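You operate a simulated robot arm through the tools that you are given. There is no shell and no other tool.

The job below is to be done with a simulated robot arm. You get a single attempt, and the scene is never put back.

Task
The load stopped at the bench supply's limit: set the limit to 6 A, clear the load and restart it.
Fine: output off while the limit changes; input on last.

Only the result counts: the job must be done as asked and must still hold three seconds after the hand-in. Knocking over, shifting, dropping, spilling or breaking anything else fails it.

Robot
A 6-joint arm with a three-finger gripper, fixed in place. Base frame: the origin is at the foot of the arm, x ahead of it, y to its left, z up; the work surface is at about z = 72. Readings come in cm, rad, newtons and seconds.
Its first joint turns from -2.897 to 2.897 rad. Payload 4.89 kg.
Tool frame: the origin (TCP) lies between the finger pads and is the grasp point; the fingertips stand 3 cm ahead of it; z points along the fingers, y is the line along which they close. Largest opening 16.4 cm; the body of the gripper starts 12.5 cm behind the TCP.
Orientation is that of the tool frame in the base frame, as a unit quaternion [w, x, y, z]. With the fingers straight down and closing along the base's y, the tool's x points along the base's -x, its y along +y and its z along -z.

Tools
- The arm moves only by the tool arm_command. Its arguments are lists of equal length, an entry for each row: "rot": the turn, a rotation vector about the base's x, y, z in units of 4 degrees (1.0 is 4 degrees), a list of three; "translation": the shift along the base's x, y, z in units of 50 mm (1.0 is 50 mm), a list of three; "fingers": the opening, from 0 (shut) to 1 (fully open). In form: {"rot": [[ax, ay, az], ...], "translation": [[x, y, z], ...], "fingers": [fingers, ...]}. A call has 1 to 20 rows; each row shifts and turns the commanded pose from where the row before left it. A call with a number of a shift or a turn outside -1 to 1 is refused whole. Each row takes 0.2 s and may step no farther than 5 cm and 0.15 rad from the row before; otherwise, or with a gripper value out of range, the whole call is refused. Where a pose cannot be reached the arm comes as near as it can. A force on the tool above 40 N (or 10 N above the force at the start of the call, whichever is more), or a blocked arm, ends the call early, and 0.2 s more pass. Each finger travels about 10.8 cm/s and halts on what it meets, pressing with about 35 N; the grip force reading is that of the motor and also rises with nothing between the fingers. The clock runs only during rows and for 0.2 s after the last one: add rows that do not move to give the fingers time. It gives the time, the measured TCP pose, the force on the tool (base axes), the opening and the grip force at its end, in the units of the frame above (readings bear some noise), with the torque about the TCP (base axes, N m) and any sound that the robot's microphone picked up.
- Cameras (640 x 400 px; columns grow to the right, rows downward): "scene" is fixed at [4.32, 50.4, 149.46]; the picture's right is [-0.49, -0.87, 0.00], its down [-0.53, 0.30, -0.79] and it looks along [0.69, -0.39, -0.61] (base axes); focal length 332 px, centre (320, 200). "wrist" rides on the gripper at [7.6, -0.2, -15.2] in the tool frame; the picture's right is [0.02, 1.00, 0.00], its down [-0.88, 0.02, -0.47] and it looks along [-0.47, 0.01, 0.88] (tool axes); focal length 247 px, centre (320, 200).
- camera(camera): a new picture of that camera. The clock stands still meanwhile.
- raise_lower(by): slides the trunk up (or, below 0, down) by that many cm; the arm rides with it, the base frame stays. It gives what a move gives, with no picture.
- locate(camera, pixels): there is no depth. For up to 12 entries [column, row, z] of the newest picture of that camera ("zoom" is the newest enlarged one), the place [x, y] in the base frame at which the ray of that pixel passes the height z, good to about 0.3 cm, but the place of the scene camera against the robot may be out by one fixed shift of up to 1.2 cm in any direction. The clock stands still meanwhile.
- zoom(camera, box): a new picture of the part [left, top, right, bottom] of that camera's present view, enlarged. The clock stands still meanwhile.
- close_job(): hands the job in; it is judged then, once.

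Unless the task says otherwise, let go and move clear before handing in.

The tools are called after "Request:" as a command line: name --argument value ..., lists and objects as JSON in quotes. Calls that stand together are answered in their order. arm_command: Moves the arm, as the interface text tells. Its arguments: {"type":"object","properties":{"rot":{"type":"array","items":{"type":"array","items":{"type":"number"}}},"translation":{"type":"array","items":{"type":"array","items":{"type":"number"}}},"fingers":{"type":"array","items":{"type":"number"}}},"required":["rot","translation","fingers"]} The other tools are called the same way: raise_lower (by) slides the trunk up or down; camera (camera) takes a picture; locate (camera, pixels) gives the place at which the rays of pixels pass given heights; zoom (camera, box) takes an enlarged picture of a part of a camera's view; close_job () hands the job in.

At the start:

```text
t: 0.0
tool_pos: [69.5, 8.09, 102.6]
tool_rot: [0.001, 0.0, 1.0, 0.0]
wrist_force: [0.1, -1.1, 0.5]
moment: [0.03, -0.01, -0.02]
gripper_width: 16.43
finger_force: 0.1
trunk travel left (down, up): [-10.0, 29.0]
```

scene: 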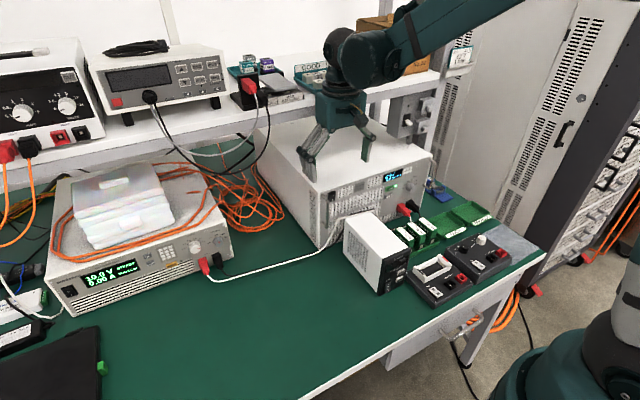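
wrist: 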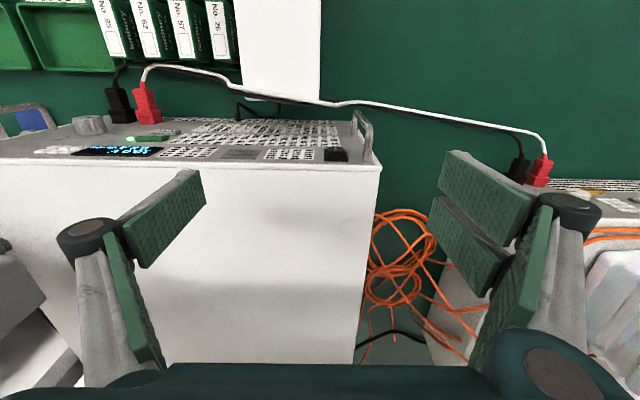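

The scene picture shows a bench supply at the lower left (display about (110,272)) and an electronic load in the middle (display about (392,176)). I'll zoom in on both of them and on the two small boxes at (435,280) and (480,255).

Request:
zoom --camera "scene" --box '[40, 220, 240, 345]'

Request:
zoom --camera "scene" --box '[310, 150, 450, 240]'

Request:
zoom --camera "scene" --box '[340, 200, 540, 325]'

Request:
zoom --camera "wrist" --box '[20, 60, 380, 180]'

```text
3.20 times, centred on (140, 282) of scene
```

zoom: 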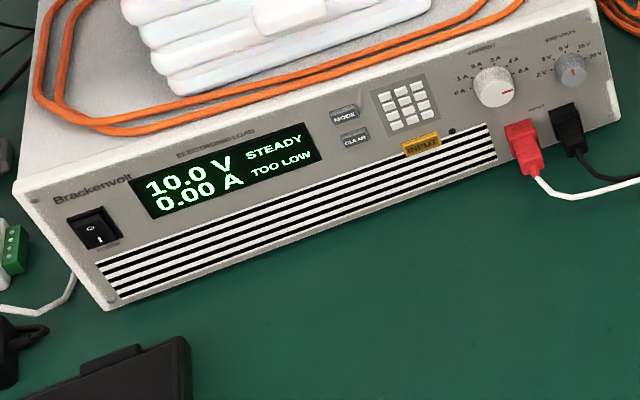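

```text
4.44 times, centred on (380, 195) of scene
```

zoom: 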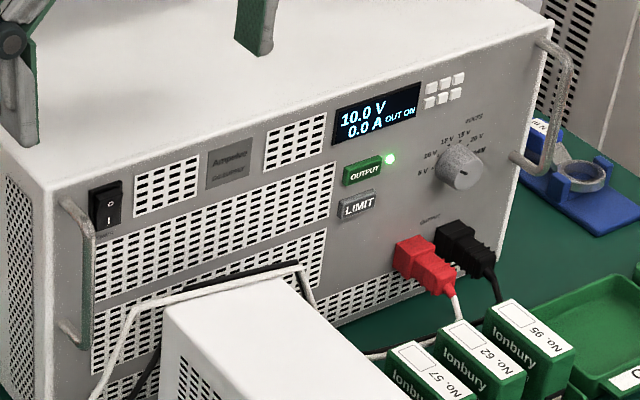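

```text
3.20 times, centred on (440, 262) of scene
```

zoom: 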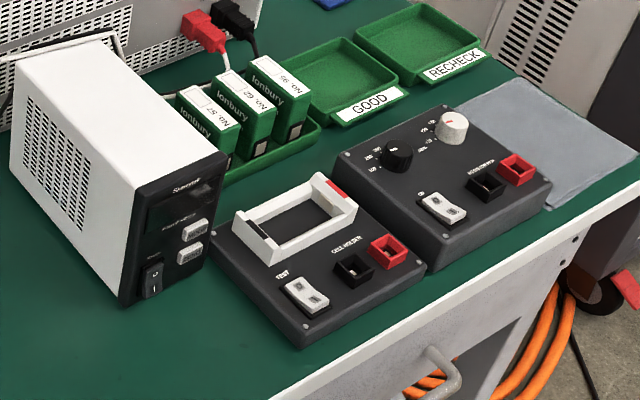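

```text
1.78 times, centred on (200, 120) of wrist
```

zoom: 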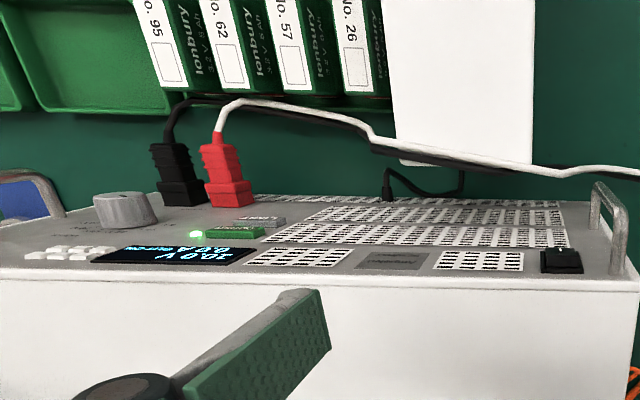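

The supply (centre) has the OUTPUT button lit at about (392,188), LIMIT at about (390,196) and a VOLTS knob. The load (left) reads "10.0 V 0.00 A STEADY / TOO LOW" and has MODE, CLEAR and INPUT buttons. Next I'll look more closely at both panels and get positions.

Request:
zoom --camera "scene" --box '[375, 160, 435, 215]'

Request:
zoom --camera "scene" --box '[135, 225, 240, 285]'

Request:
locate --camera "scene" --pixels '[[74, 316, 72], [230, 250, 72], [74, 316, 73], [46, 279, 85], [217, 204, 85], [320, 248, 72], [325, 190, 95], [430, 152, 95], [46, 279, 80], [217, 204, 80]]'

Request:
locate --camera "wrist" --pixels '[[0, 160, 90], [380, 165, 90], [380, 165, 95], [0, 160, 95], [150, 140, 90], [165, 137, 90], [345, 155, 90], [90, 125, 90]]'

```text
7.27 times, centred on (405, 188) of scene
```

zoom: 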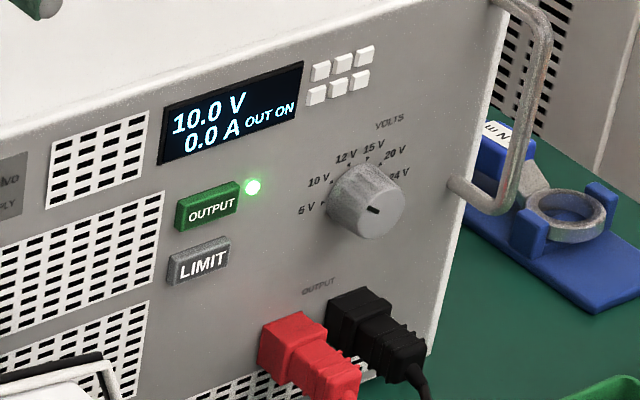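

```text
6.10 times, centred on (188, 255) of scene
```

zoom: 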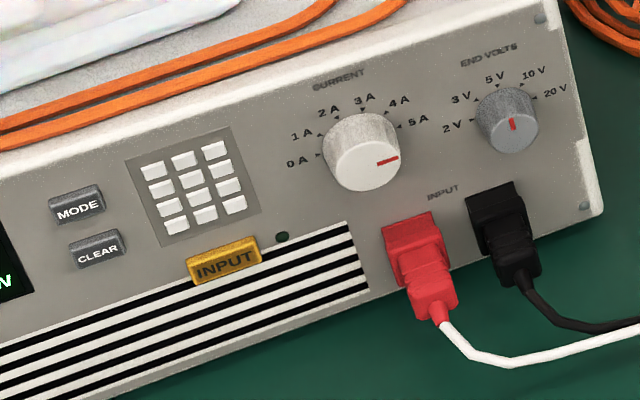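

```text
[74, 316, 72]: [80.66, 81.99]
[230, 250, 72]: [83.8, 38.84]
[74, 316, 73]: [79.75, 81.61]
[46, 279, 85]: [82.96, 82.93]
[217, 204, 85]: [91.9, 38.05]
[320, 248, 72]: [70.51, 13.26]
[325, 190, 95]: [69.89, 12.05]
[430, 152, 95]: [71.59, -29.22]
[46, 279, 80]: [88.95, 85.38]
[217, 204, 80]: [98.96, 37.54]
```

```text
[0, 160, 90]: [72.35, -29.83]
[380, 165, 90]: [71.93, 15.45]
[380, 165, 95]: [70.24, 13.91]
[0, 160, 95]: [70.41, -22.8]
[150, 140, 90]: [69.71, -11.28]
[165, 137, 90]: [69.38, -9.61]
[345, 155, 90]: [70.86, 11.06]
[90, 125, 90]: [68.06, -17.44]
```

The two cameras agree: OUTPUT lies near (70, -13.3, 86) and LIMIT about 3.3 cm below it. The load's CLEAR is near (82, 60.6, 79) and INPUT near (82, 56, 75.7). Before moving I'll locate the white box standing in front of the supply at (375,250) and the load's corners.

Request:
locate --camera "scene" --pixels '[[378, 294, 72], [405, 276, 72], [380, 259, 86], [380, 259, 90], [409, 246, 90], [345, 222, 90], [372, 211, 90], [233, 260, 72], [227, 222, 85], [227, 222, 87], [46, 279, 87], [410, 240, 80]]'

Request:
zoom --camera "scene" --box '[320, 200, 440, 300]'

```text
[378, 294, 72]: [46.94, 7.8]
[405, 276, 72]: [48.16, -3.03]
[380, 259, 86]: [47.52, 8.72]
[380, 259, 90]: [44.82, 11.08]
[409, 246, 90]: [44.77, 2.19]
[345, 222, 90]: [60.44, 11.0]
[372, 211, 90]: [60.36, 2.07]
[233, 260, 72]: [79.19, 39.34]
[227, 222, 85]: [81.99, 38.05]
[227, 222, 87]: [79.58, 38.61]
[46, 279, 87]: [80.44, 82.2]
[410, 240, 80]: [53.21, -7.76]
```

```text
4.00 times, centred on (380, 250) of scene
```

zoom: 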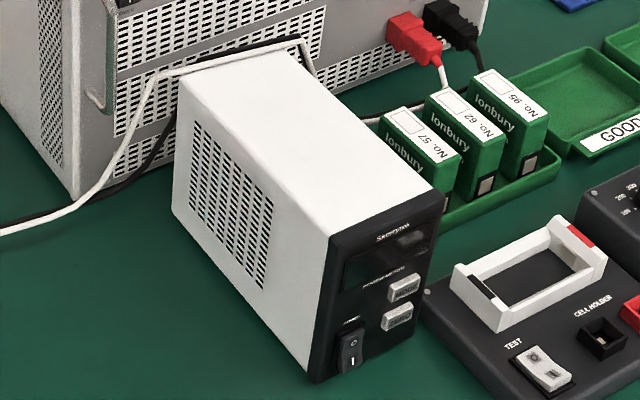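

The white box covers about x 47–64, y -2–8 with its top near z=86, and the load's front face is at about x=80. I'll back off in front of the supply, shut the fingers and tilt the tool about 44° forward so the wrist camera can see the panel.

Request:
arm_command --rot '[[0, -1, 0], [0, -1, 0], [0, -1, 0], [0, -1, 0], [0, -1, 0], [0, -1, 0], [0, -1, 0], [0, -1, 0], [0, -1, 0], [0, -1, 0], [0, -1, 0], [0, 0, 0]]' --translation '[[-0.36, -0.389, 0.044], [-0.36, -0.389, 0.044], [-0.36, -0.389, 0.044], [-0.36, -0.389, 0.044], [-0.36, -0.389, 0.044], [-0.36, -0.389, 0.044], [-0.36, -0.389, 0.044], [-0.36, -0.389, 0.044], [-0.36, -0.389, 0.044], [-0.36, -0.389, 0.044], [-0.36, -0.389, 0.044], [0, 0, 0]]' --fingers '[0.8, 0.6, 0.4, 0.2, 0, 0, 0, 0, 0, 0, 0, 0]'

Request:
camera --camera "wrist"

Request:
camera --camera "scene"

```text
t: 2.6
tool_pos: [49.81, -13.29, 105.05]
tool_rot: [0.376, 0.001, 0.927, -0.001]
wrist_force: [-0.8, 0.9, -0.4]
moment: [-0.04, -0.01, 0.01]
gripper_width: 0.02
finger_force: 35.0
trunk travel left (down, up): [-10.0, 29.0]
```

```text
taken
```

wrist: 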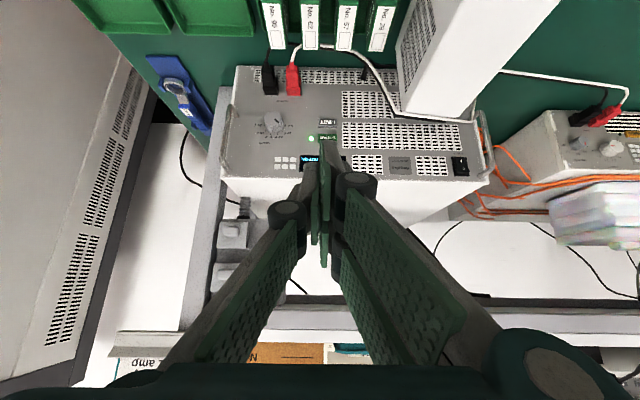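

```text
taken
```

scene: 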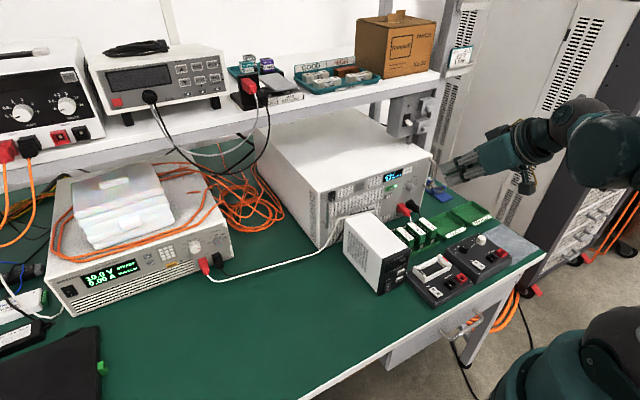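

The tool is at x=49.8, y=-13.3, tilted 44°, and the wrist camera sees the panel with OUTPUT near (327,137) and LIMIT near (326,122). I'll zoom in for exact pixels.

Request:
zoom --camera "wrist" --box '[220, 60, 380, 180]'

Request:
zoom --camera "scene" --box '[375, 160, 435, 215]'

```text
3.33 times, centred on (300, 120) of wrist
```

zoom: 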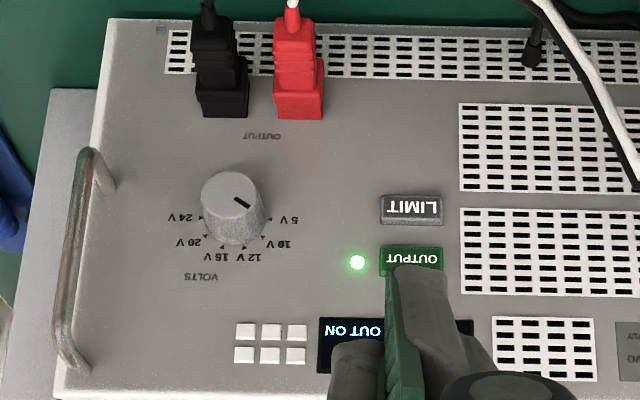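

```text
7.27 times, centred on (405, 188) of scene
```

zoom: 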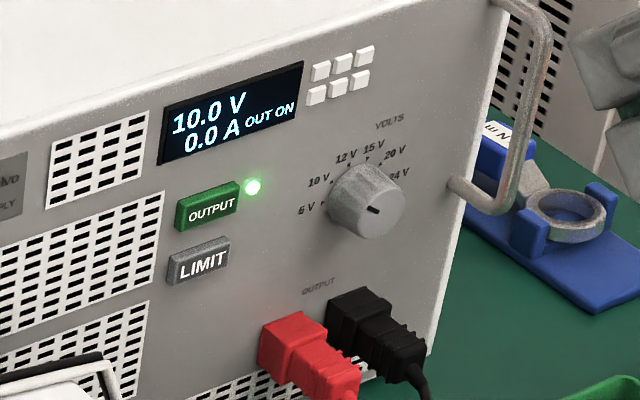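

Two wrist views intersect to put OUTPUT at about (69.7, -12.1, 88.1) and LIMIT at about (69.7, -12.1, 85.3). I'll move the closed fingertip to just in front of OUTPUT and check it before pressing.

Request:
arm_command --rot '[[0, 0, 0], [0, 0, 0], [0, 0, 0], [0, 0, 0], [0, 0, 0], [0, 0, 0], [0, 0, 0]]' --translation '[[0.46, 0.04, -0.52], [0.46, 0.04, -0.52], [0.46, 0.04, -0.52], [0.46, 0.04, -0.52], [0.46, 0.04, -0.52], [0.46, 0.04, -0.52], [0, 0, 0]]' --fingers '[0, 0, 0, 0, 0, 0, 0]'

Request:
zoom --camera "scene" --box '[355, 150, 435, 215]'

Request:
camera --camera "wrist"

```text
t: 4.2
tool_pos: [63.6, -11.99, 89.43]
tool_rot: [0.375, 0.0, 0.927, 0.0]
wrist_force: [-0.4, 0.3, 1.1]
moment: [0.03, -0.02, 0.01]
gripper_width: 0.0
finger_force: 34.8
trunk travel left (down, up): [-10.0, 29.0]
```

```text
6.15 times, centred on (395, 182) of scene
```

zoom: 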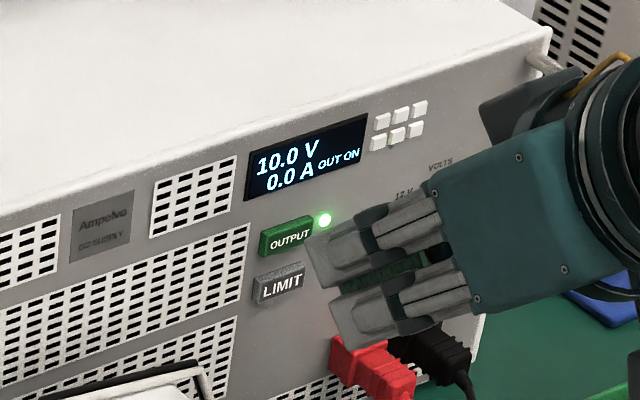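

```text
taken
```

wrist: 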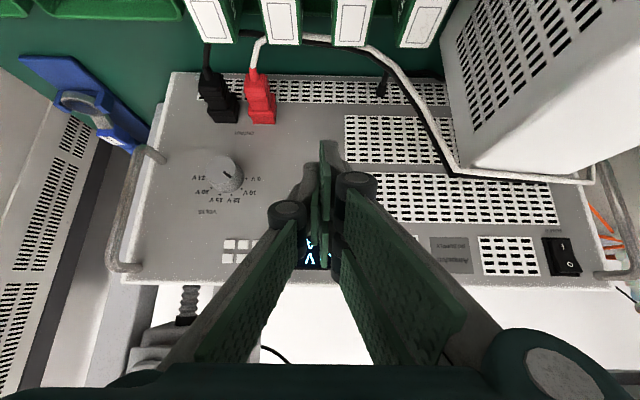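

The fingertip is at x=63.6 (TCP) in front of the panel, but which edge of the finger leads isn't clear in the zoom (tip at about (310,245)). I'll take a sharper zoom of the gripper before pressing.

Request:
zoom --camera "scene" --box '[380, 165, 440, 215]'

Request:
zoom --camera "scene" --box '[340, 80, 560, 220]'

Request:
zoom --camera "wrist" --box '[260, 100, 400, 270]'

```text
8.00 times, centred on (410, 190) of scene
```

zoom: 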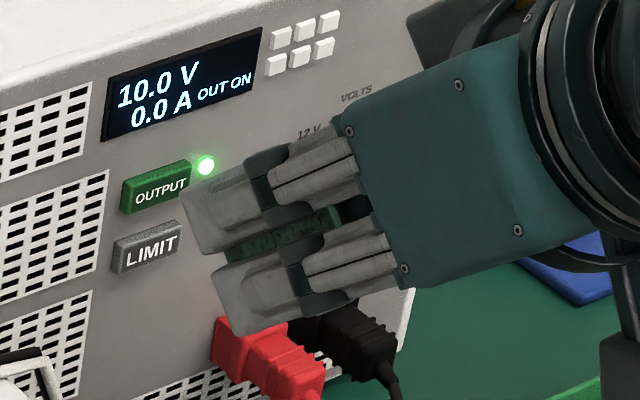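

```text
2.86 times, centred on (450, 150) of scene
```

zoom: 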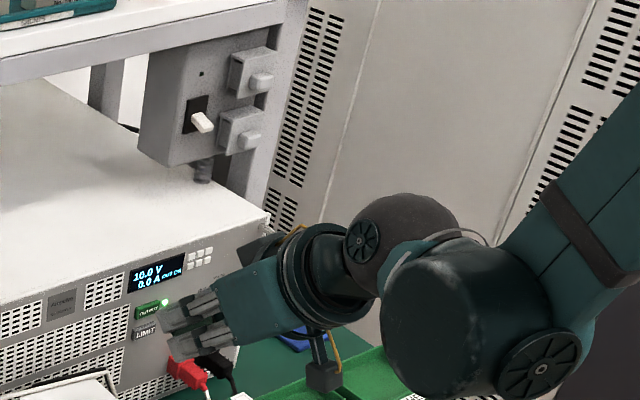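

```text
2.35 times, centred on (330, 185) of wrist
```

zoom: 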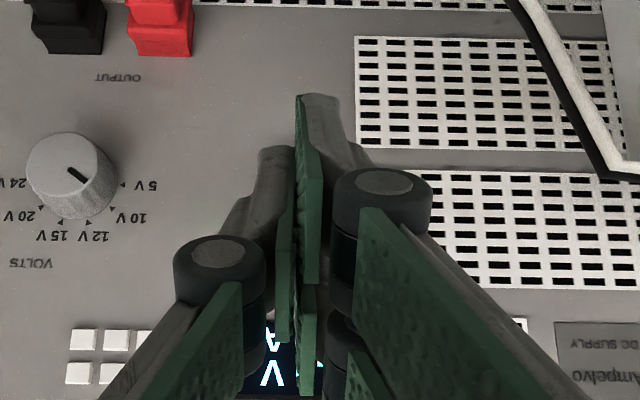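

The gripper turns out to have two fingers on the +y side and one on the other. The front +y finger's lower corner, at about (392.9,189.6), will touch first. I'll align the TCP to y -12.6, z 88.85 and creep in a few mm at a time, watching the force.

Request:
arm_command --rot '[[0, 0, 0], [0, 0, 0], [0, 0, 0], [0, 0, 0], [0, 0, 0], [0, 0, 0]]' --translation '[[0.1, -0.06, -0.06], [0.1, -0.06, -0.056], [0.08, 0, 0], [0.06, 0, 0], [0.06, 0, 0], [0, 0, 0]]' --fingers '[0, 0, 0, 0, 0, 0]'

Request:
zoom --camera "scene" --box '[380, 165, 440, 215]'

```text
t: 5.6
tool_pos: [65.43, -12.58, 88.86]
tool_rot: [0.375, 0.001, 0.927, 0.0]
wrist_force: [-0.3, -0.6, 0.5]
moment: [0.03, -0.01, 0.0]
gripper_width: 0.0
finger_force: 35.2
trunk travel left (down, up): [-10.0, 29.0]
```

```text
8.00 times, centred on (410, 190) of scene
```

zoom: 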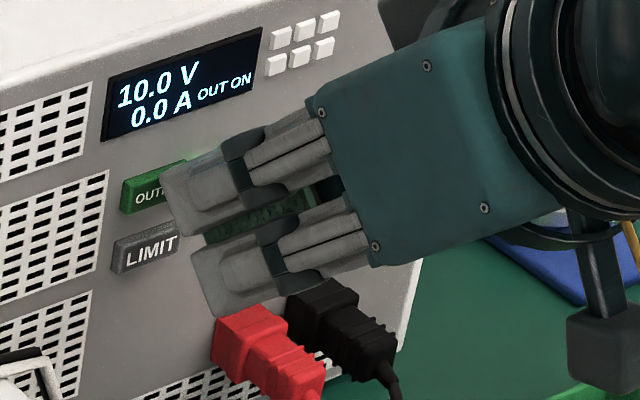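

No contact yet at x=65.4 and the tip is just short of the OUTPUT key. I'll keep creeping in 2 mm steps.

Request:
arm_command --rot '[[0, 0, 0], [0, 0, 0], [0, 0, 0]]' --translation '[[0.04, 0, -0.02], [0.04, 0, -0.02], [0, 0, 0]]' --fingers '[0, 0, 0]'

Request:
zoom --camera "scene" --box '[380, 165, 440, 215]'

```text
t: 6.4
tool_pos: [65.79, -12.73, 88.63]
tool_rot: [0.375, 0.0, 0.927, 0.0]
wrist_force: [-6.3, -0.5, 1.6]
moment: [0.01, -0.08, 0.02]
gripper_width: 0.0
finger_force: 34.8
trunk travel left (down, up): [-10.0, 29.0]
heard: click
```

```text
8.00 times, centred on (410, 190) of scene
```

zoom: 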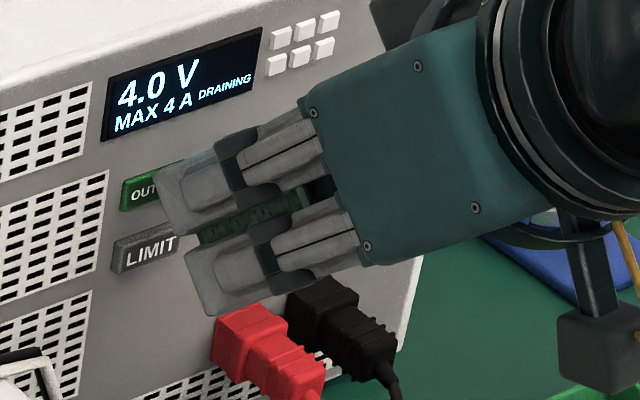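

A click was heard; the supply display now reads "4.0 V MAX 4 A DRAINING", so the output is off and the limit is 4 A. I'll retract, let it drain, and lower to LIMIT.

Request:
arm_command --rot '[[0, 0, 0], [0, 0, 0], [0, 0, 0], [0, 0, 0], [0, 0, 0], [0, 0, 0], [0, 0, 0], [0, 0, 0], [0, 0, 0], [0, 0, 0]]' --translation '[[-0.2, 0, 0], [-0.2, 0, 0], [0, 0.02, -0.26], [0, 0, -0.26], [0, 0, 0], [0, 0, 0], [0, 0, 0], [0, 0, 0], [0, 0, 0], [0, 0, 0]]' --fingers '[0, 0, 0, 0, 0, 0, 0, 0, 0, 0]'

Request:
zoom --camera "scene" --box '[380, 165, 440, 215]'

Request:
zoom --camera "wrist" --box '[180, 40, 400, 240]'

```text
t: 8.6
tool_pos: [64.06, -12.71, 86.52]
tool_rot: [0.372, 0.0, 0.928, 0.0]
wrist_force: [0.5, -0.9, 0.4]
moment: [0.01, -0.01, -0.02]
gripper_width: 0.0
finger_force: 34.8
out of reach, approached as far as the arm can: row 4
trunk travel left (down, up): [-10.0, 29.0]
```

```text
8.00 times, centred on (410, 190) of scene
```

zoom: 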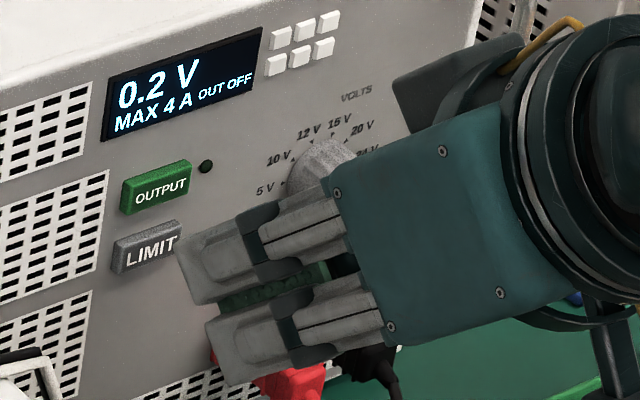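

```text
2.00 times, centred on (290, 140) of wrist
```

zoom: 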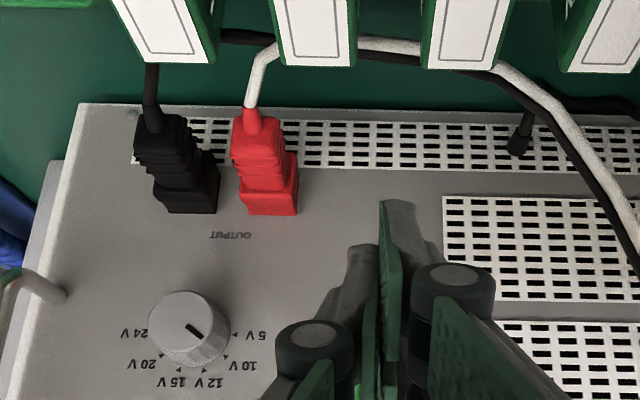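

The display now shows "0.2 V MAX 4 A OUT OFF", and the arm hit a reach limit going lower. I'll raise the tool slightly with the arm, then lower the trunk so it can comfortably reach LIMIT.

Request:
arm_command --rot '[[0, 0, 0], [0, 0, 0], [0, 0, 0]]' --translation '[[-0.1, 0, 0.5], [0, 0, 0.5], [0, 0, 0]]' --fingers '[0, 0, 0]'

Request:
raise_lower --by -5

Request:
arm_command --rot '[[0, 0, 0]]' --translation '[[0, 0, 0]]' --fingers '[0]'

```text
t: 9.4
tool_pos: [63.53, -12.63, 91.51]
tool_rot: [0.374, 0.0, 0.927, 0.001]
wrist_force: [-0.4, -0.3, -0.4]
moment: [0.01, 0.02, -0.02]
gripper_width: 0.01
finger_force: 35.0
trunk travel left (down, up): [-10.0, 29.0]
```

```text
t: 10.3
tool_pos: [63.42, -12.56, 86.56]
tool_rot: [0.374, 0.0, 0.927, 0.0]
wrist_force: [-0.4, 0.5, -0.2]
moment: [-0.02, 0.02, 0.0]
gripper_width: 0.0
finger_force: 34.8
trunk travel left (down, up): [-5.0, 34.0]
```

```text
t: 10.7
tool_pos: [63.61, -12.59, 86.45]
tool_rot: [0.375, 0.001, 0.927, 0.0]
wrist_force: [0.1, 0.5, -1.0]
moment: [-0.02, -0.03, -0.03]
gripper_width: 0.0
finger_force: 35.4
trunk travel left (down, up): [-5.0, 34.0]
```

The trunk drop worked: TCP is at (63.6, -12.6, 86.5). I'll lower to z≈85.75 and creep toward LIMIT.

Request:
arm_command --rot '[[0, 0, 0], [0, 0, 0], [0, 0, 0], [0, 0, 0], [0, 0, 0]]' --translation '[[0.1, 0, -0.07], [0.1, 0, -0.07], [0.1, 0, 0], [0.04, 0, 0], [0, 0, 0]]' --fingers '[0, 0, 0, 0, 0]'

Request:
zoom --camera "scene" --box '[380, 165, 440, 215]'

```text
t: 11.9
tool_pos: [65.17, -12.59, 85.88]
tool_rot: [0.374, 0.0, 0.927, 0.0]
wrist_force: [0.3, -1.0, 0.0]
moment: [-0.03, 0.01, -0.04]
gripper_width: 0.0
finger_force: 35.1
trunk travel left (down, up): [-5.0, 34.0]
```

```text
8.00 times, centred on (410, 190) of scene
```

zoom: 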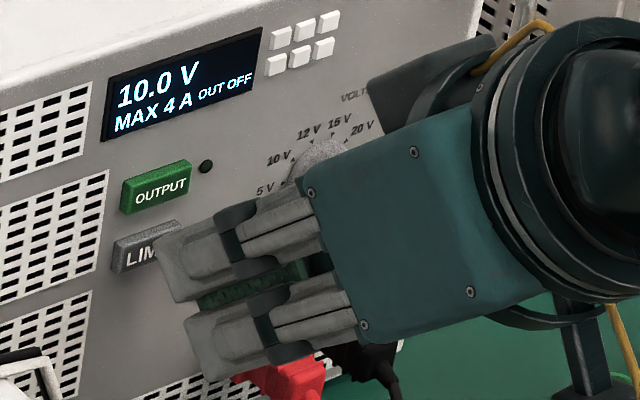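

The display reads "10.0 V MAX 4 A OUT OFF", and the tip is just in front of LIMIT. I'll press with small steps.

Request:
arm_command --rot '[[0, 0, 0], [0, 0, 0], [0, 0, 0], [0, 0, 0]]' --translation '[[0.04, 0, 0], [0.04, 0, 0], [0.04, 0, 0], [0, 0, 0]]' --fingers '[0, 0, 0, 0]'

Request:
zoom --camera "scene" --box '[380, 165, 440, 215]'

```text
t: 12.9
tool_pos: [65.81, -12.71, 85.88]
tool_rot: [0.374, 0.0, 0.927, 0.0]
wrist_force: [-3.6, 0.6, 2.1]
moment: [-0.01, -0.09, 0.03]
gripper_width: 0.03
finger_force: 35.3
trunk travel left (down, up): [-5.0, 34.0]
heard: click
```

```text
8.00 times, centred on (410, 190) of scene
```

zoom: 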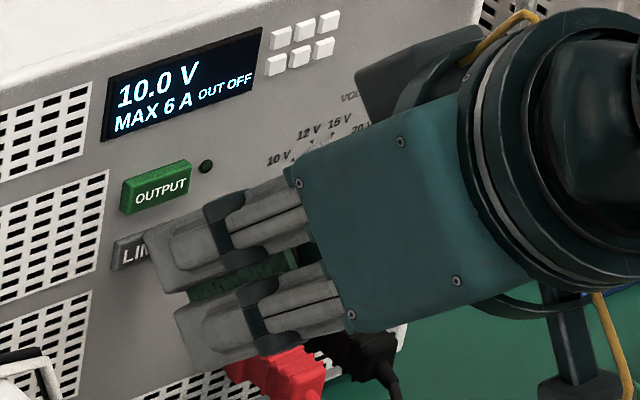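

The display now reads "MAX 6 A OUT OFF". I'll retract, rise 2.8 cm and line up on OUTPUT again.

Request:
arm_command --rot '[[0, 0, 0], [0, 0, 0], [0, 0, 0], [0, 0, 0], [0, 0, 0], [0, 0, 0], [0, 0, 0]]' --translation '[[-0.2, 0, 0], [-0.2, 0, 0], [0, 0.02, 0.28], [0, 0, 0.28], [0.16, 0, 0], [0.12, 0, 0], [0, 0, 0]]' --fingers '[0, 0, 0, 0, 0, 0, 0]'

Request:
zoom --camera "scene" --box '[380, 165, 440, 215]'

```text
t: 14.5
tool_pos: [65.27, -12.5, 88.55]
tool_rot: [0.375, 0.001, 0.927, -0.001]
wrist_force: [-0.5, -0.8, -0.1]
moment: [0.03, -0.02, -0.01]
gripper_width: 0.0
finger_force: 35.1
trunk travel left (down, up): [-5.0, 34.0]
```

```text
8.00 times, centred on (410, 190) of scene
```

zoom: 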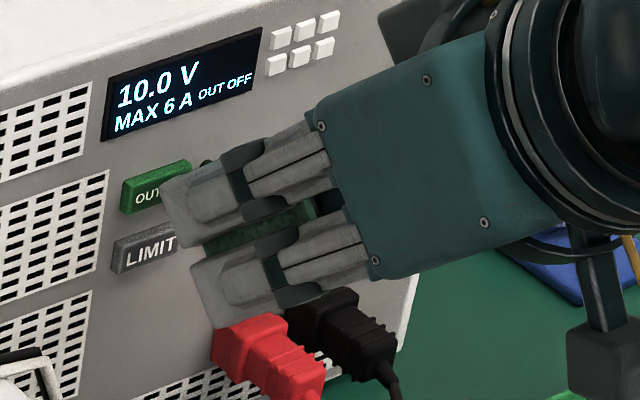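

The limit holds at 6 A with the output off, and the tip is back in front of OUTPUT at (65.3, -12.5, 88.55). I'll press it once to turn the output on.

Request:
arm_command --rot '[[0, 0, 0], [0, 0, 0], [0, 0, 0], [0, 0, 0]]' --translation '[[0.04, 0, 0], [0.04, 0, 0], [0.03, 0, 0], [0, 0, 0]]' --fingers '[0, 0, 0, 0]'

Request:
zoom --camera "scene" --box '[380, 165, 440, 215]'

```text
t: 15.5
tool_pos: [65.73, -12.42, 88.65]
tool_rot: [0.375, -0.001, 0.927, 0.0]
wrist_force: [-3.2, 0.4, -0.7]
moment: [-0.05, 0.01, -0.01]
gripper_width: 0.0
finger_force: 34.9
trunk travel left (down, up): [-5.0, 34.0]
heard: click
```

```text
8.00 times, centred on (410, 190) of scene
```

zoom: 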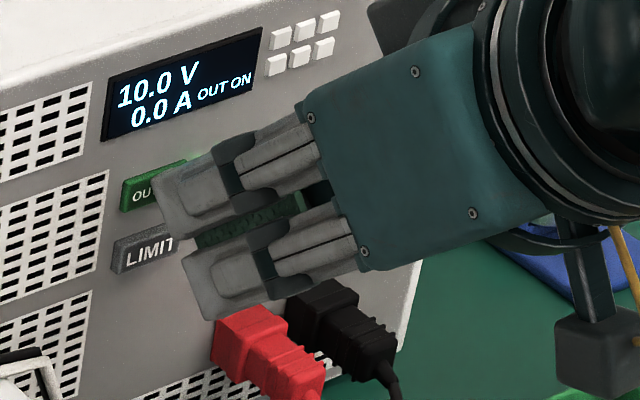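

The supply display shows "10.0 V 0.0 A OUT ON", with a click heard. I'll retract, rise, and swing over toward the load on the left.

Request:
arm_command --rot '[[0, 0, 0], [0, 0, 0], [0, 0, 0], [0, 0, 0], [0, 0, 0], [0, 0, 0], [0, 0, 0], [0, 0, 0], [0, 0, 0], [0, 0, 0], [0, 0, 0]]' --translation '[[-0.5, 0, 0], [-0.6, 0, 0.3], [-0.3, 0, 0.8], [0, 0, 0.9], [0, 0, 0.9], [0, 0.9, 0.1], [0, 0.9, 0], [0, 0.9, 0], [0, 0.9, 0], [0, 0.9, 0], [0, 0, 0]]' --fingers '[0, 0, 0, 0, 0, 0, 0, 0, 0, 0, 0]'

Request:
camera --camera "scene"

```text
t: 17.9
tool_pos: [58.76, 10.11, 103.52]
tool_rot: [0.374, 0.0, 0.927, 0.001]
wrist_force: [-0.4, -1.1, -0.1]
moment: [0.07, -0.04, 0.03]
gripper_width: 0.0
finger_force: 35.3
trunk travel left (down, up): [-5.0, 34.0]
```

```text
taken
```

scene: 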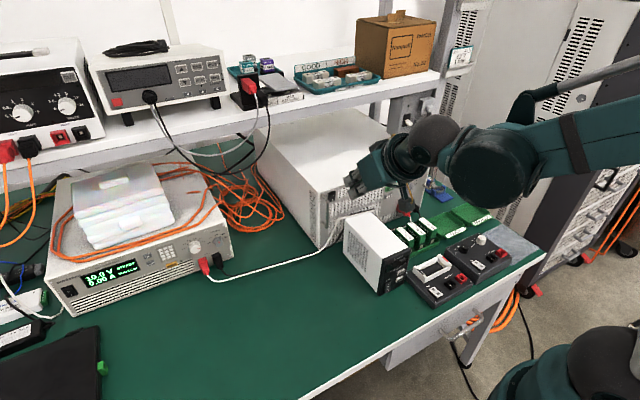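

The arm is clear of everything at (58.8, 10.1, 103.5). I'll continue toward y≈58 in front of the load.

Request:
arm_command --rot '[[0, 0, 0], [0, 0, 0], [0, 0, 0], [0, 0, 0], [0, 0, 0], [0, 0, 0], [0, 0, 0], [0, 0, 0], [0, 0, 0], [0, 0, 0], [0, 0, 0]]' --translation '[[0, 0.95, 0], [0, 0.95, 0], [0, 0.95, 0], [0, 0.95, 0], [0, 0.95, 0], [0, 0.95, 0], [0, 0.95, 0], [0, 0.95, 0], [0, 0.95, 0], [0, 0.95, 0], [0, 0, 0]]' --fingers '[0, 0, 0, 0, 0, 0, 0, 0, 0, 0, 0]'

Request:
camera --camera "scene"

Request:
camera --camera "wrist"

```text
t: 20.3
tool_pos: [58.68, 57.43, 103.64]
tool_rot: [0.375, 0.0, 0.927, 0.001]
wrist_force: [0.2, -0.6, 0.9]
moment: [0.03, 0.06, 0.0]
gripper_width: 0.01
finger_force: 34.5
trunk travel left (down, up): [-5.0, 34.0]
```

```text
taken
```

scene: 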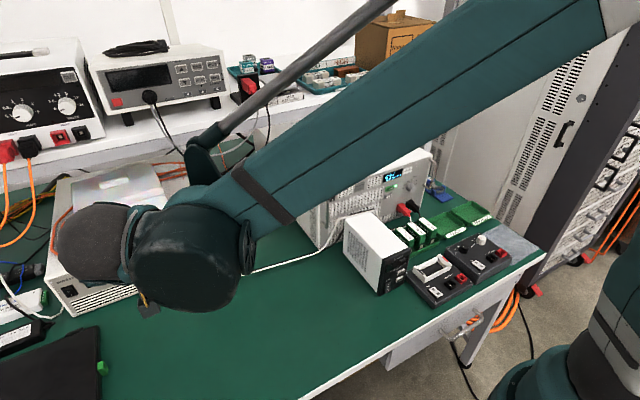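

```text
taken
```

wrist: 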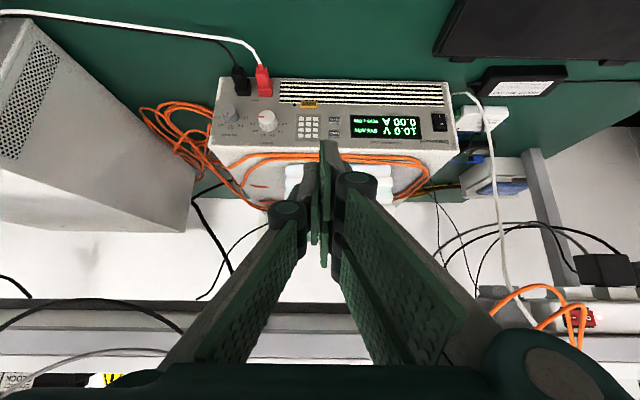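

The load's panel is visible in the wrist view around (335,120), but the arm now blocks the scene camera. I'll zoom the wrist view to find CLEAR and INPUT.

Request:
zoom --camera "wrist" --box '[200, 70, 460, 160]'

Request:
zoom --camera "wrist" --box '[270, 80, 370, 145]'

```text
2.46 times, centred on (330, 115) of wrist
```

zoom: 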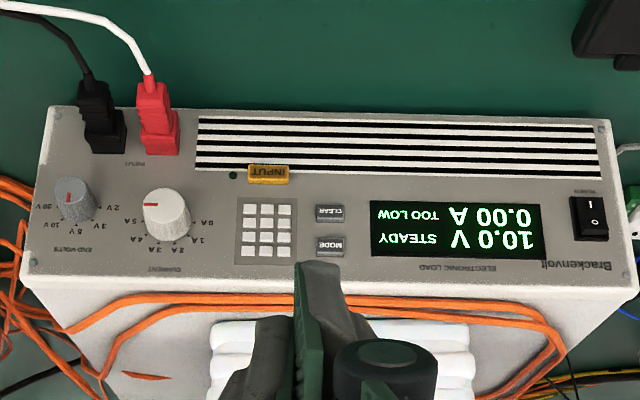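

```text
6.15 times, centred on (320, 112) of wrist
```

zoom: 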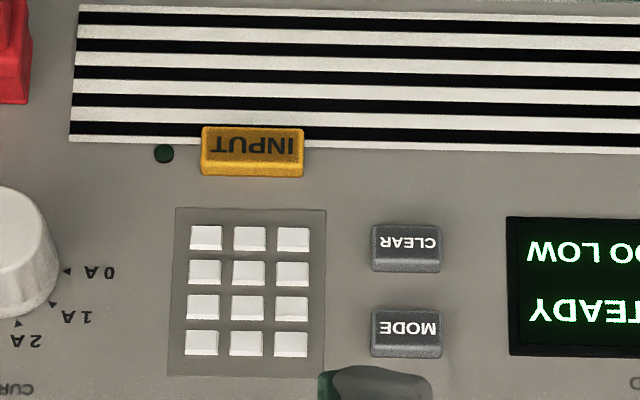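

CLEAR is at wrist pixel (334,119), INPUT at (309,103), with the INPUT lamp dark and "STEADY / TOO LOW" displayed. I'll move lower, closer and to the side for a second view to triangulate depth.

Request:
arm_command --rot '[[0, 0, 0], [0, 0, 0], [0, 0, 0], [0, 0, 0], [0, 0, 0]]' --translation '[[0.5, 0.4, -0.65], [0.5, 0.4, -0.65], [0.5, 0.4, -0.65], [0.5, 0.4, -0.65], [0, 0, 0]]' --fingers '[0, 0, 0, 0, 0]'

Request:
camera --camera "wrist"

Request:
zoom --camera "wrist" --box '[210, 60, 370, 160]'

```text
t: 21.5
tool_pos: [68.77, 65.6, 90.67]
tool_rot: [0.374, -0.001, 0.927, 0.001]
wrist_force: [-0.5, -0.1, -0.2]
moment: [0.05, 0.02, -0.01]
gripper_width: 0.0
finger_force: 35.4
trunk travel left (down, up): [-5.0, 34.0]
```

```text
taken
```

wrist: 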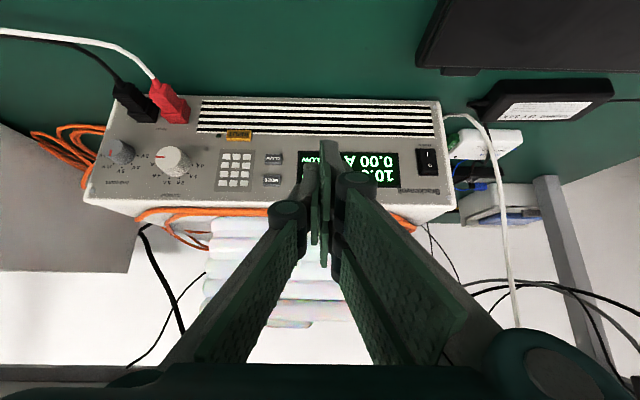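

```text
4.00 times, centred on (290, 110) of wrist
```

zoom: 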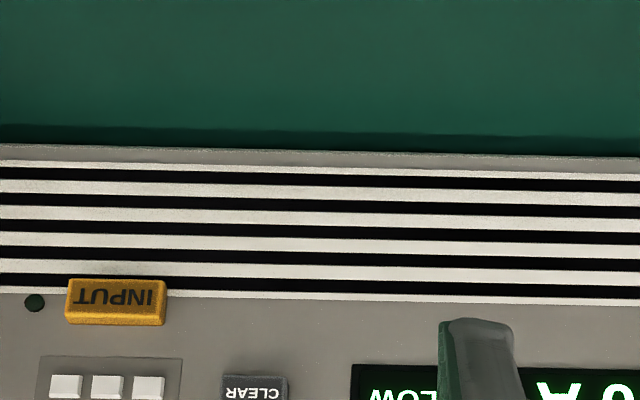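

Triangulating the two wrist views gives CLEAR at (80.15, 59.9, 82.1) and INPUT at (79.95, 55.3, 78.95). I'll move in front of CLEAR, stopping about 1.5 cm short.

Request:
arm_command --rot '[[0, 0, 0], [0, 0, 0], [0, 0, 0], [0, 0, 0], [0, 0, 0]]' --translation '[[0.287, -0.31, -0.405], [0.287, -0.31, -0.405], [0.287, -0.31, -0.405], [0.287, -0.31, -0.405], [0, 0, 0]]' --fingers '[0, 0, 0, 0, 0]'

Request:
camera --camera "wrist"

Request:
camera --camera "scene"

Request:
zoom --camera "wrist" --box '[230, 90, 410, 230]'

```text
t: 22.7
tool_pos: [74.56, 59.19, 82.53]
tool_rot: [0.375, 0.0, 0.927, 0.0]
wrist_force: [-1.3, 0.0, -0.7]
moment: [-0.04, 0.0, -0.04]
gripper_width: 0.0
finger_force: 35.0
trunk travel left (down, up): [-5.0, 34.0]
```

```text
taken
```

wrist: 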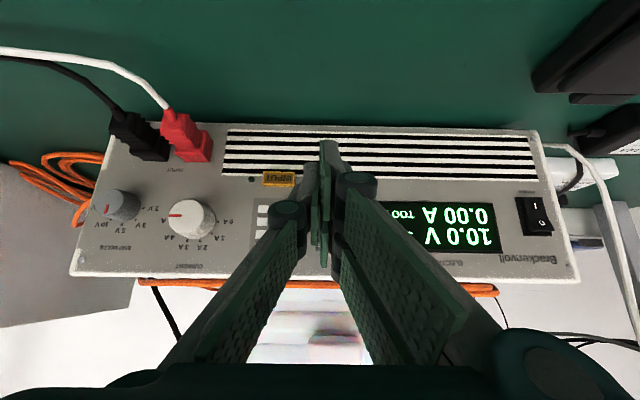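

```text
taken
```

scene: 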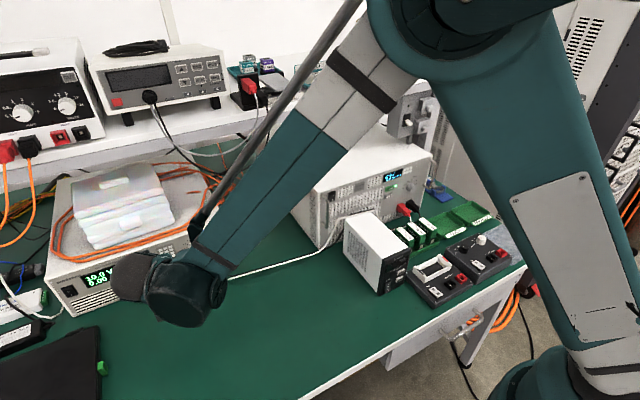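

```text
2.86 times, centred on (320, 160) of wrist
```

zoom: 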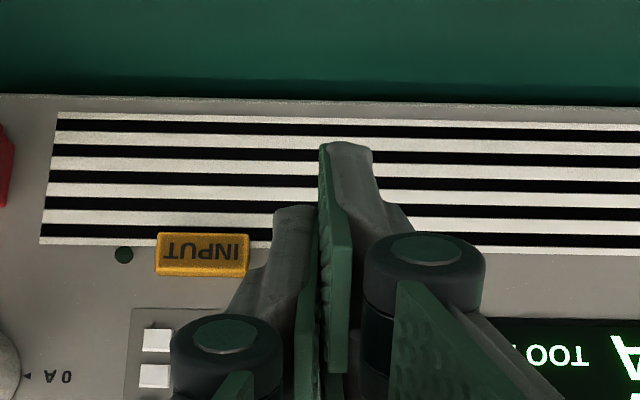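

The TCP is at (74.6, 59.2, 82.5), squarely in front of CLEAR and with no contact force. I'll creep forward to press it.

Request:
arm_command --rot '[[0, 0, 0], [0, 0, 0], [0, 0, 0], [0, 0, 0], [0, 0, 0]]' --translation '[[0.1, 0.01, 0], [0.1, 0, 0], [0.04, 0, 0], [0.04, 0, 0], [0, 0, 0]]' --fingers '[0, 0, 0, 0, 0]'

Request:
camera --camera "wrist"

```text
t: 23.9
tool_pos: [75.88, 59.34, 82.53]
tool_rot: [0.375, 0.0, 0.927, 0.0]
wrist_force: [-6.0, -0.3, -1.4]
moment: [0.01, 0.03, 0.0]
gripper_width: 0.0
finger_force: 34.6
trunk travel left (down, up): [-5.0, 34.0]
heard: click
```

```text
taken
```

wrist: 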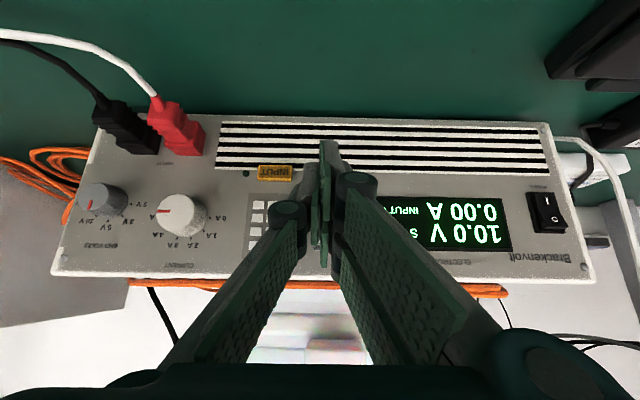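

A click was heard and "TOO LOW" has been replaced by "INPUT …". I'll retract, move over to INPUT and check the readout on the way.

Request:
arm_command --rot '[[0, 0, 0], [0, 0, 0], [0, 0, 0], [0, 0, 0], [0, 0, 0]]' --translation '[[-0.2, 0, 0], [-0.2, 0, 0], [0, -0.45, -0.31], [0, -0.46, -0.31], [0, 0, 0]]' --fingers '[0, 0, 0, 0, 0]'

Request:
camera --camera "wrist"

Request:
zoom --camera "wrist" --box '[280, 120, 560, 280]'

```text
t: 25.1
tool_pos: [73.93, 54.76, 79.41]
tool_rot: [0.375, 0.0, 0.927, 0.0]
wrist_force: [-0.7, -1.3, 0.1]
moment: [-0.01, -0.04, 0.0]
gripper_width: 0.02
finger_force: 34.9
trunk travel left (down, up): [-5.0, 34.0]
```

```text
taken
```

wrist: 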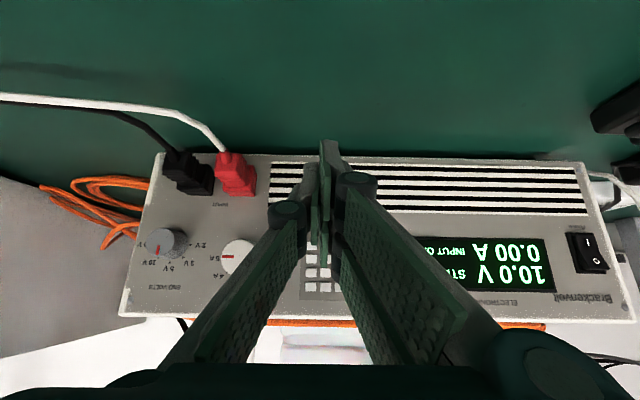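

```text
2.29 times, centred on (420, 200) of wrist
```

zoom: 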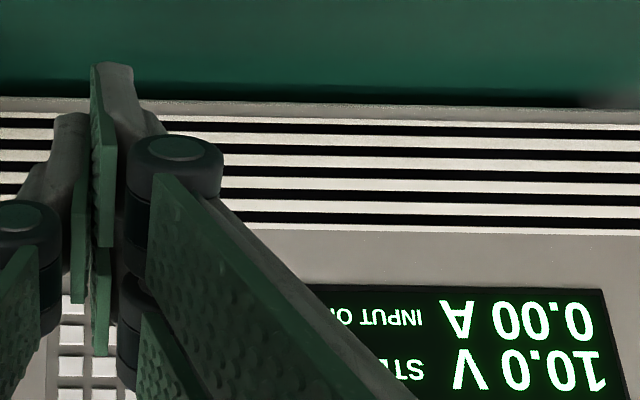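

The load shows 10.0 V, 0.00 A, "INPUT O(FF)", and the TCP is at (73.9, 54.8, 79.4) in front of INPUT. I'll creep forward to press it.

Request:
arm_command --rot '[[0, 0, 0], [0, 0, 0], [0, 0, 0], [0, 0, 0], [0, 0, 0], [0, 0, 0]]' --translation '[[0.1, 0, 0], [0.1, 0, 0], [0.06, 0, 0], [0.04, 0, 0], [0.03, 0, 0], [0, 0, 0]]' --fingers '[0, 0, 0, 0, 0, 0]'

Request:
camera --camera "wrist"

```text
t: 26.5
tool_pos: [75.5, 54.8, 79.48]
tool_rot: [0.375, -0.001, 0.927, 0.001]
wrist_force: [-0.6, 0.3, 0.4]
moment: [0.0, 0.0, 0.01]
gripper_width: 0.0
finger_force: 34.8
trunk travel left (down, up): [-5.0, 34.0]
```

```text
taken
```

wrist: 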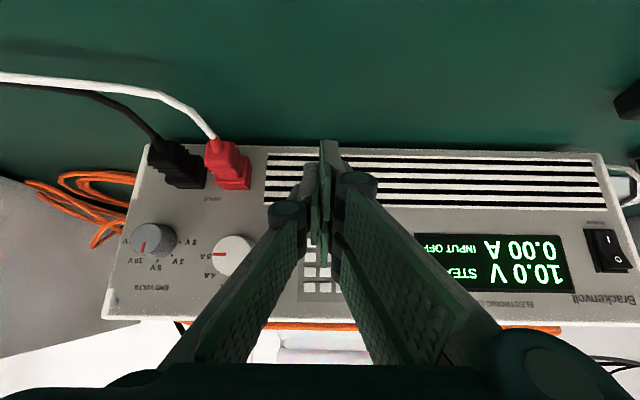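

No contact yet at x=75.5 and the display says "INPUT OFF". I'll creep a few more millimetres.

Request:
arm_command --rot '[[0, 0, 0], [0, 0, 0], [0, 0, 0]]' --translation '[[0.04, 0, 0], [0.04, 0, 0], [0, 0, 0]]' --fingers '[0, 0, 0]'

Request:
camera --camera "wrist"

```text
t: 27.3
tool_pos: [75.86, 54.8, 79.53]
tool_rot: [0.375, 0.0, 0.927, -0.001]
wrist_force: [-8.5, -1.4, -0.3]
moment: [0.03, 0.03, -0.03]
gripper_width: 0.01
finger_force: 35.0
trunk travel left (down, up): [-5.0, 34.0]
heard: click
```

```text
taken
```

wrist: 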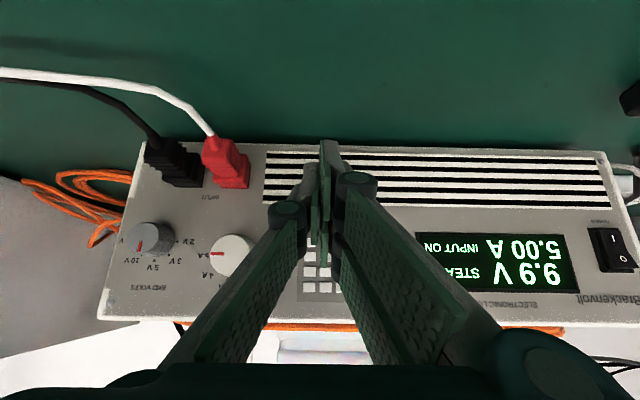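

A click, and the load now shows 9.9 V, 5.00 A, "INPUT ON". I'll retract, rise clear and check that it holds.

Request:
arm_command --rot '[[0, 0, 0], [0, 0, 0], [0, 0, 0], [0, 0, 0], [0, 0, 0], [0, 0, 0], [0, 0, 0], [0, 0, 0], [0, 0, 0], [0, 0, 0], [0, 0, 0], [0, 0, 0]]' --translation '[[-0.3, 0, 0], [-0.5, 0, 0.1], [-0.6, 0, 0.6], [-0.5, 0, 0.8], [-0.3, 0, 0.9], [-0.3, 0, 0.9], [-0.2, 0, 0.9], [0, 0, 0], [0, 0, 0], [0, 0, 0], [0, 0, 0], [0, 0, 0]]' --fingers '[0, 0, 0, 0, 0, 0, 0, 0, 0, 0, 0, 0]'

Request:
camera --camera "wrist"

Request:
zoom --camera "wrist" --box '[200, 70, 460, 160]'

Request:
zoom --camera "scene" --box '[310, 150, 550, 300]'

```text
t: 29.9
tool_pos: [62.41, 54.85, 100.4]
tool_rot: [0.375, -0.001, 0.927, 0.0]
wrist_force: [0.3, 1.1, 0.0]
moment: [-0.04, -0.02, -0.01]
gripper_width: 0.02
finger_force: 35.3
trunk travel left (down, up): [-5.0, 34.0]
```

```text
taken
```

wrist: 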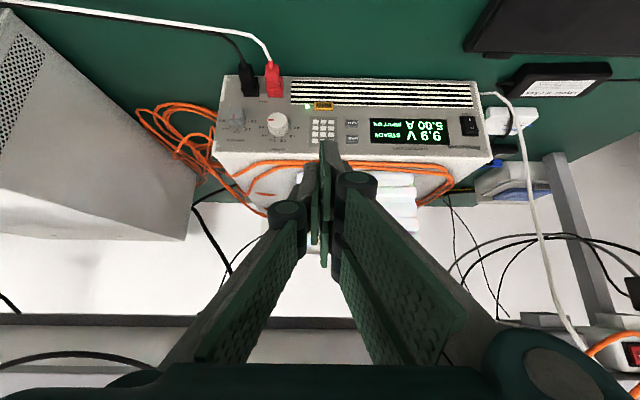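

```text
2.46 times, centred on (330, 115) of wrist
```

zoom: 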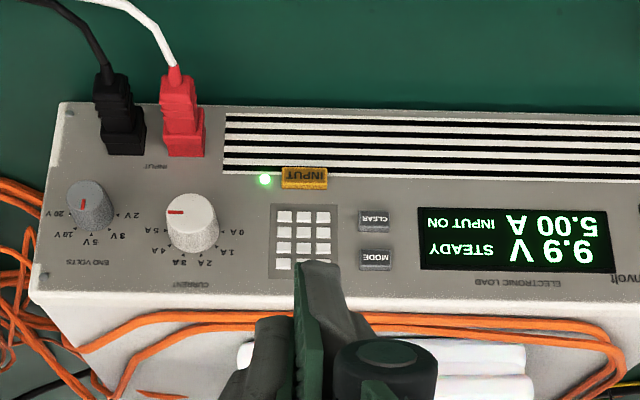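

```text
2.67 times, centred on (430, 225) of scene
```

zoom: 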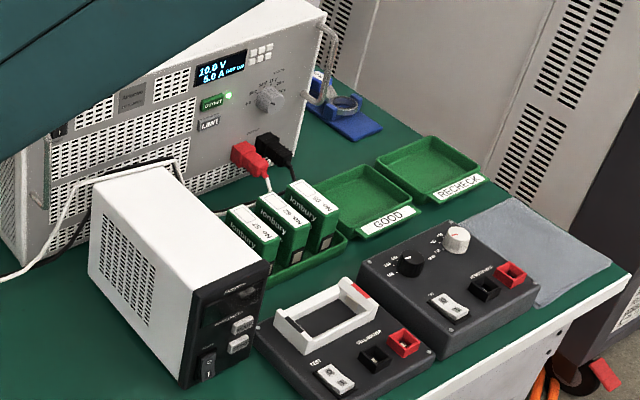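

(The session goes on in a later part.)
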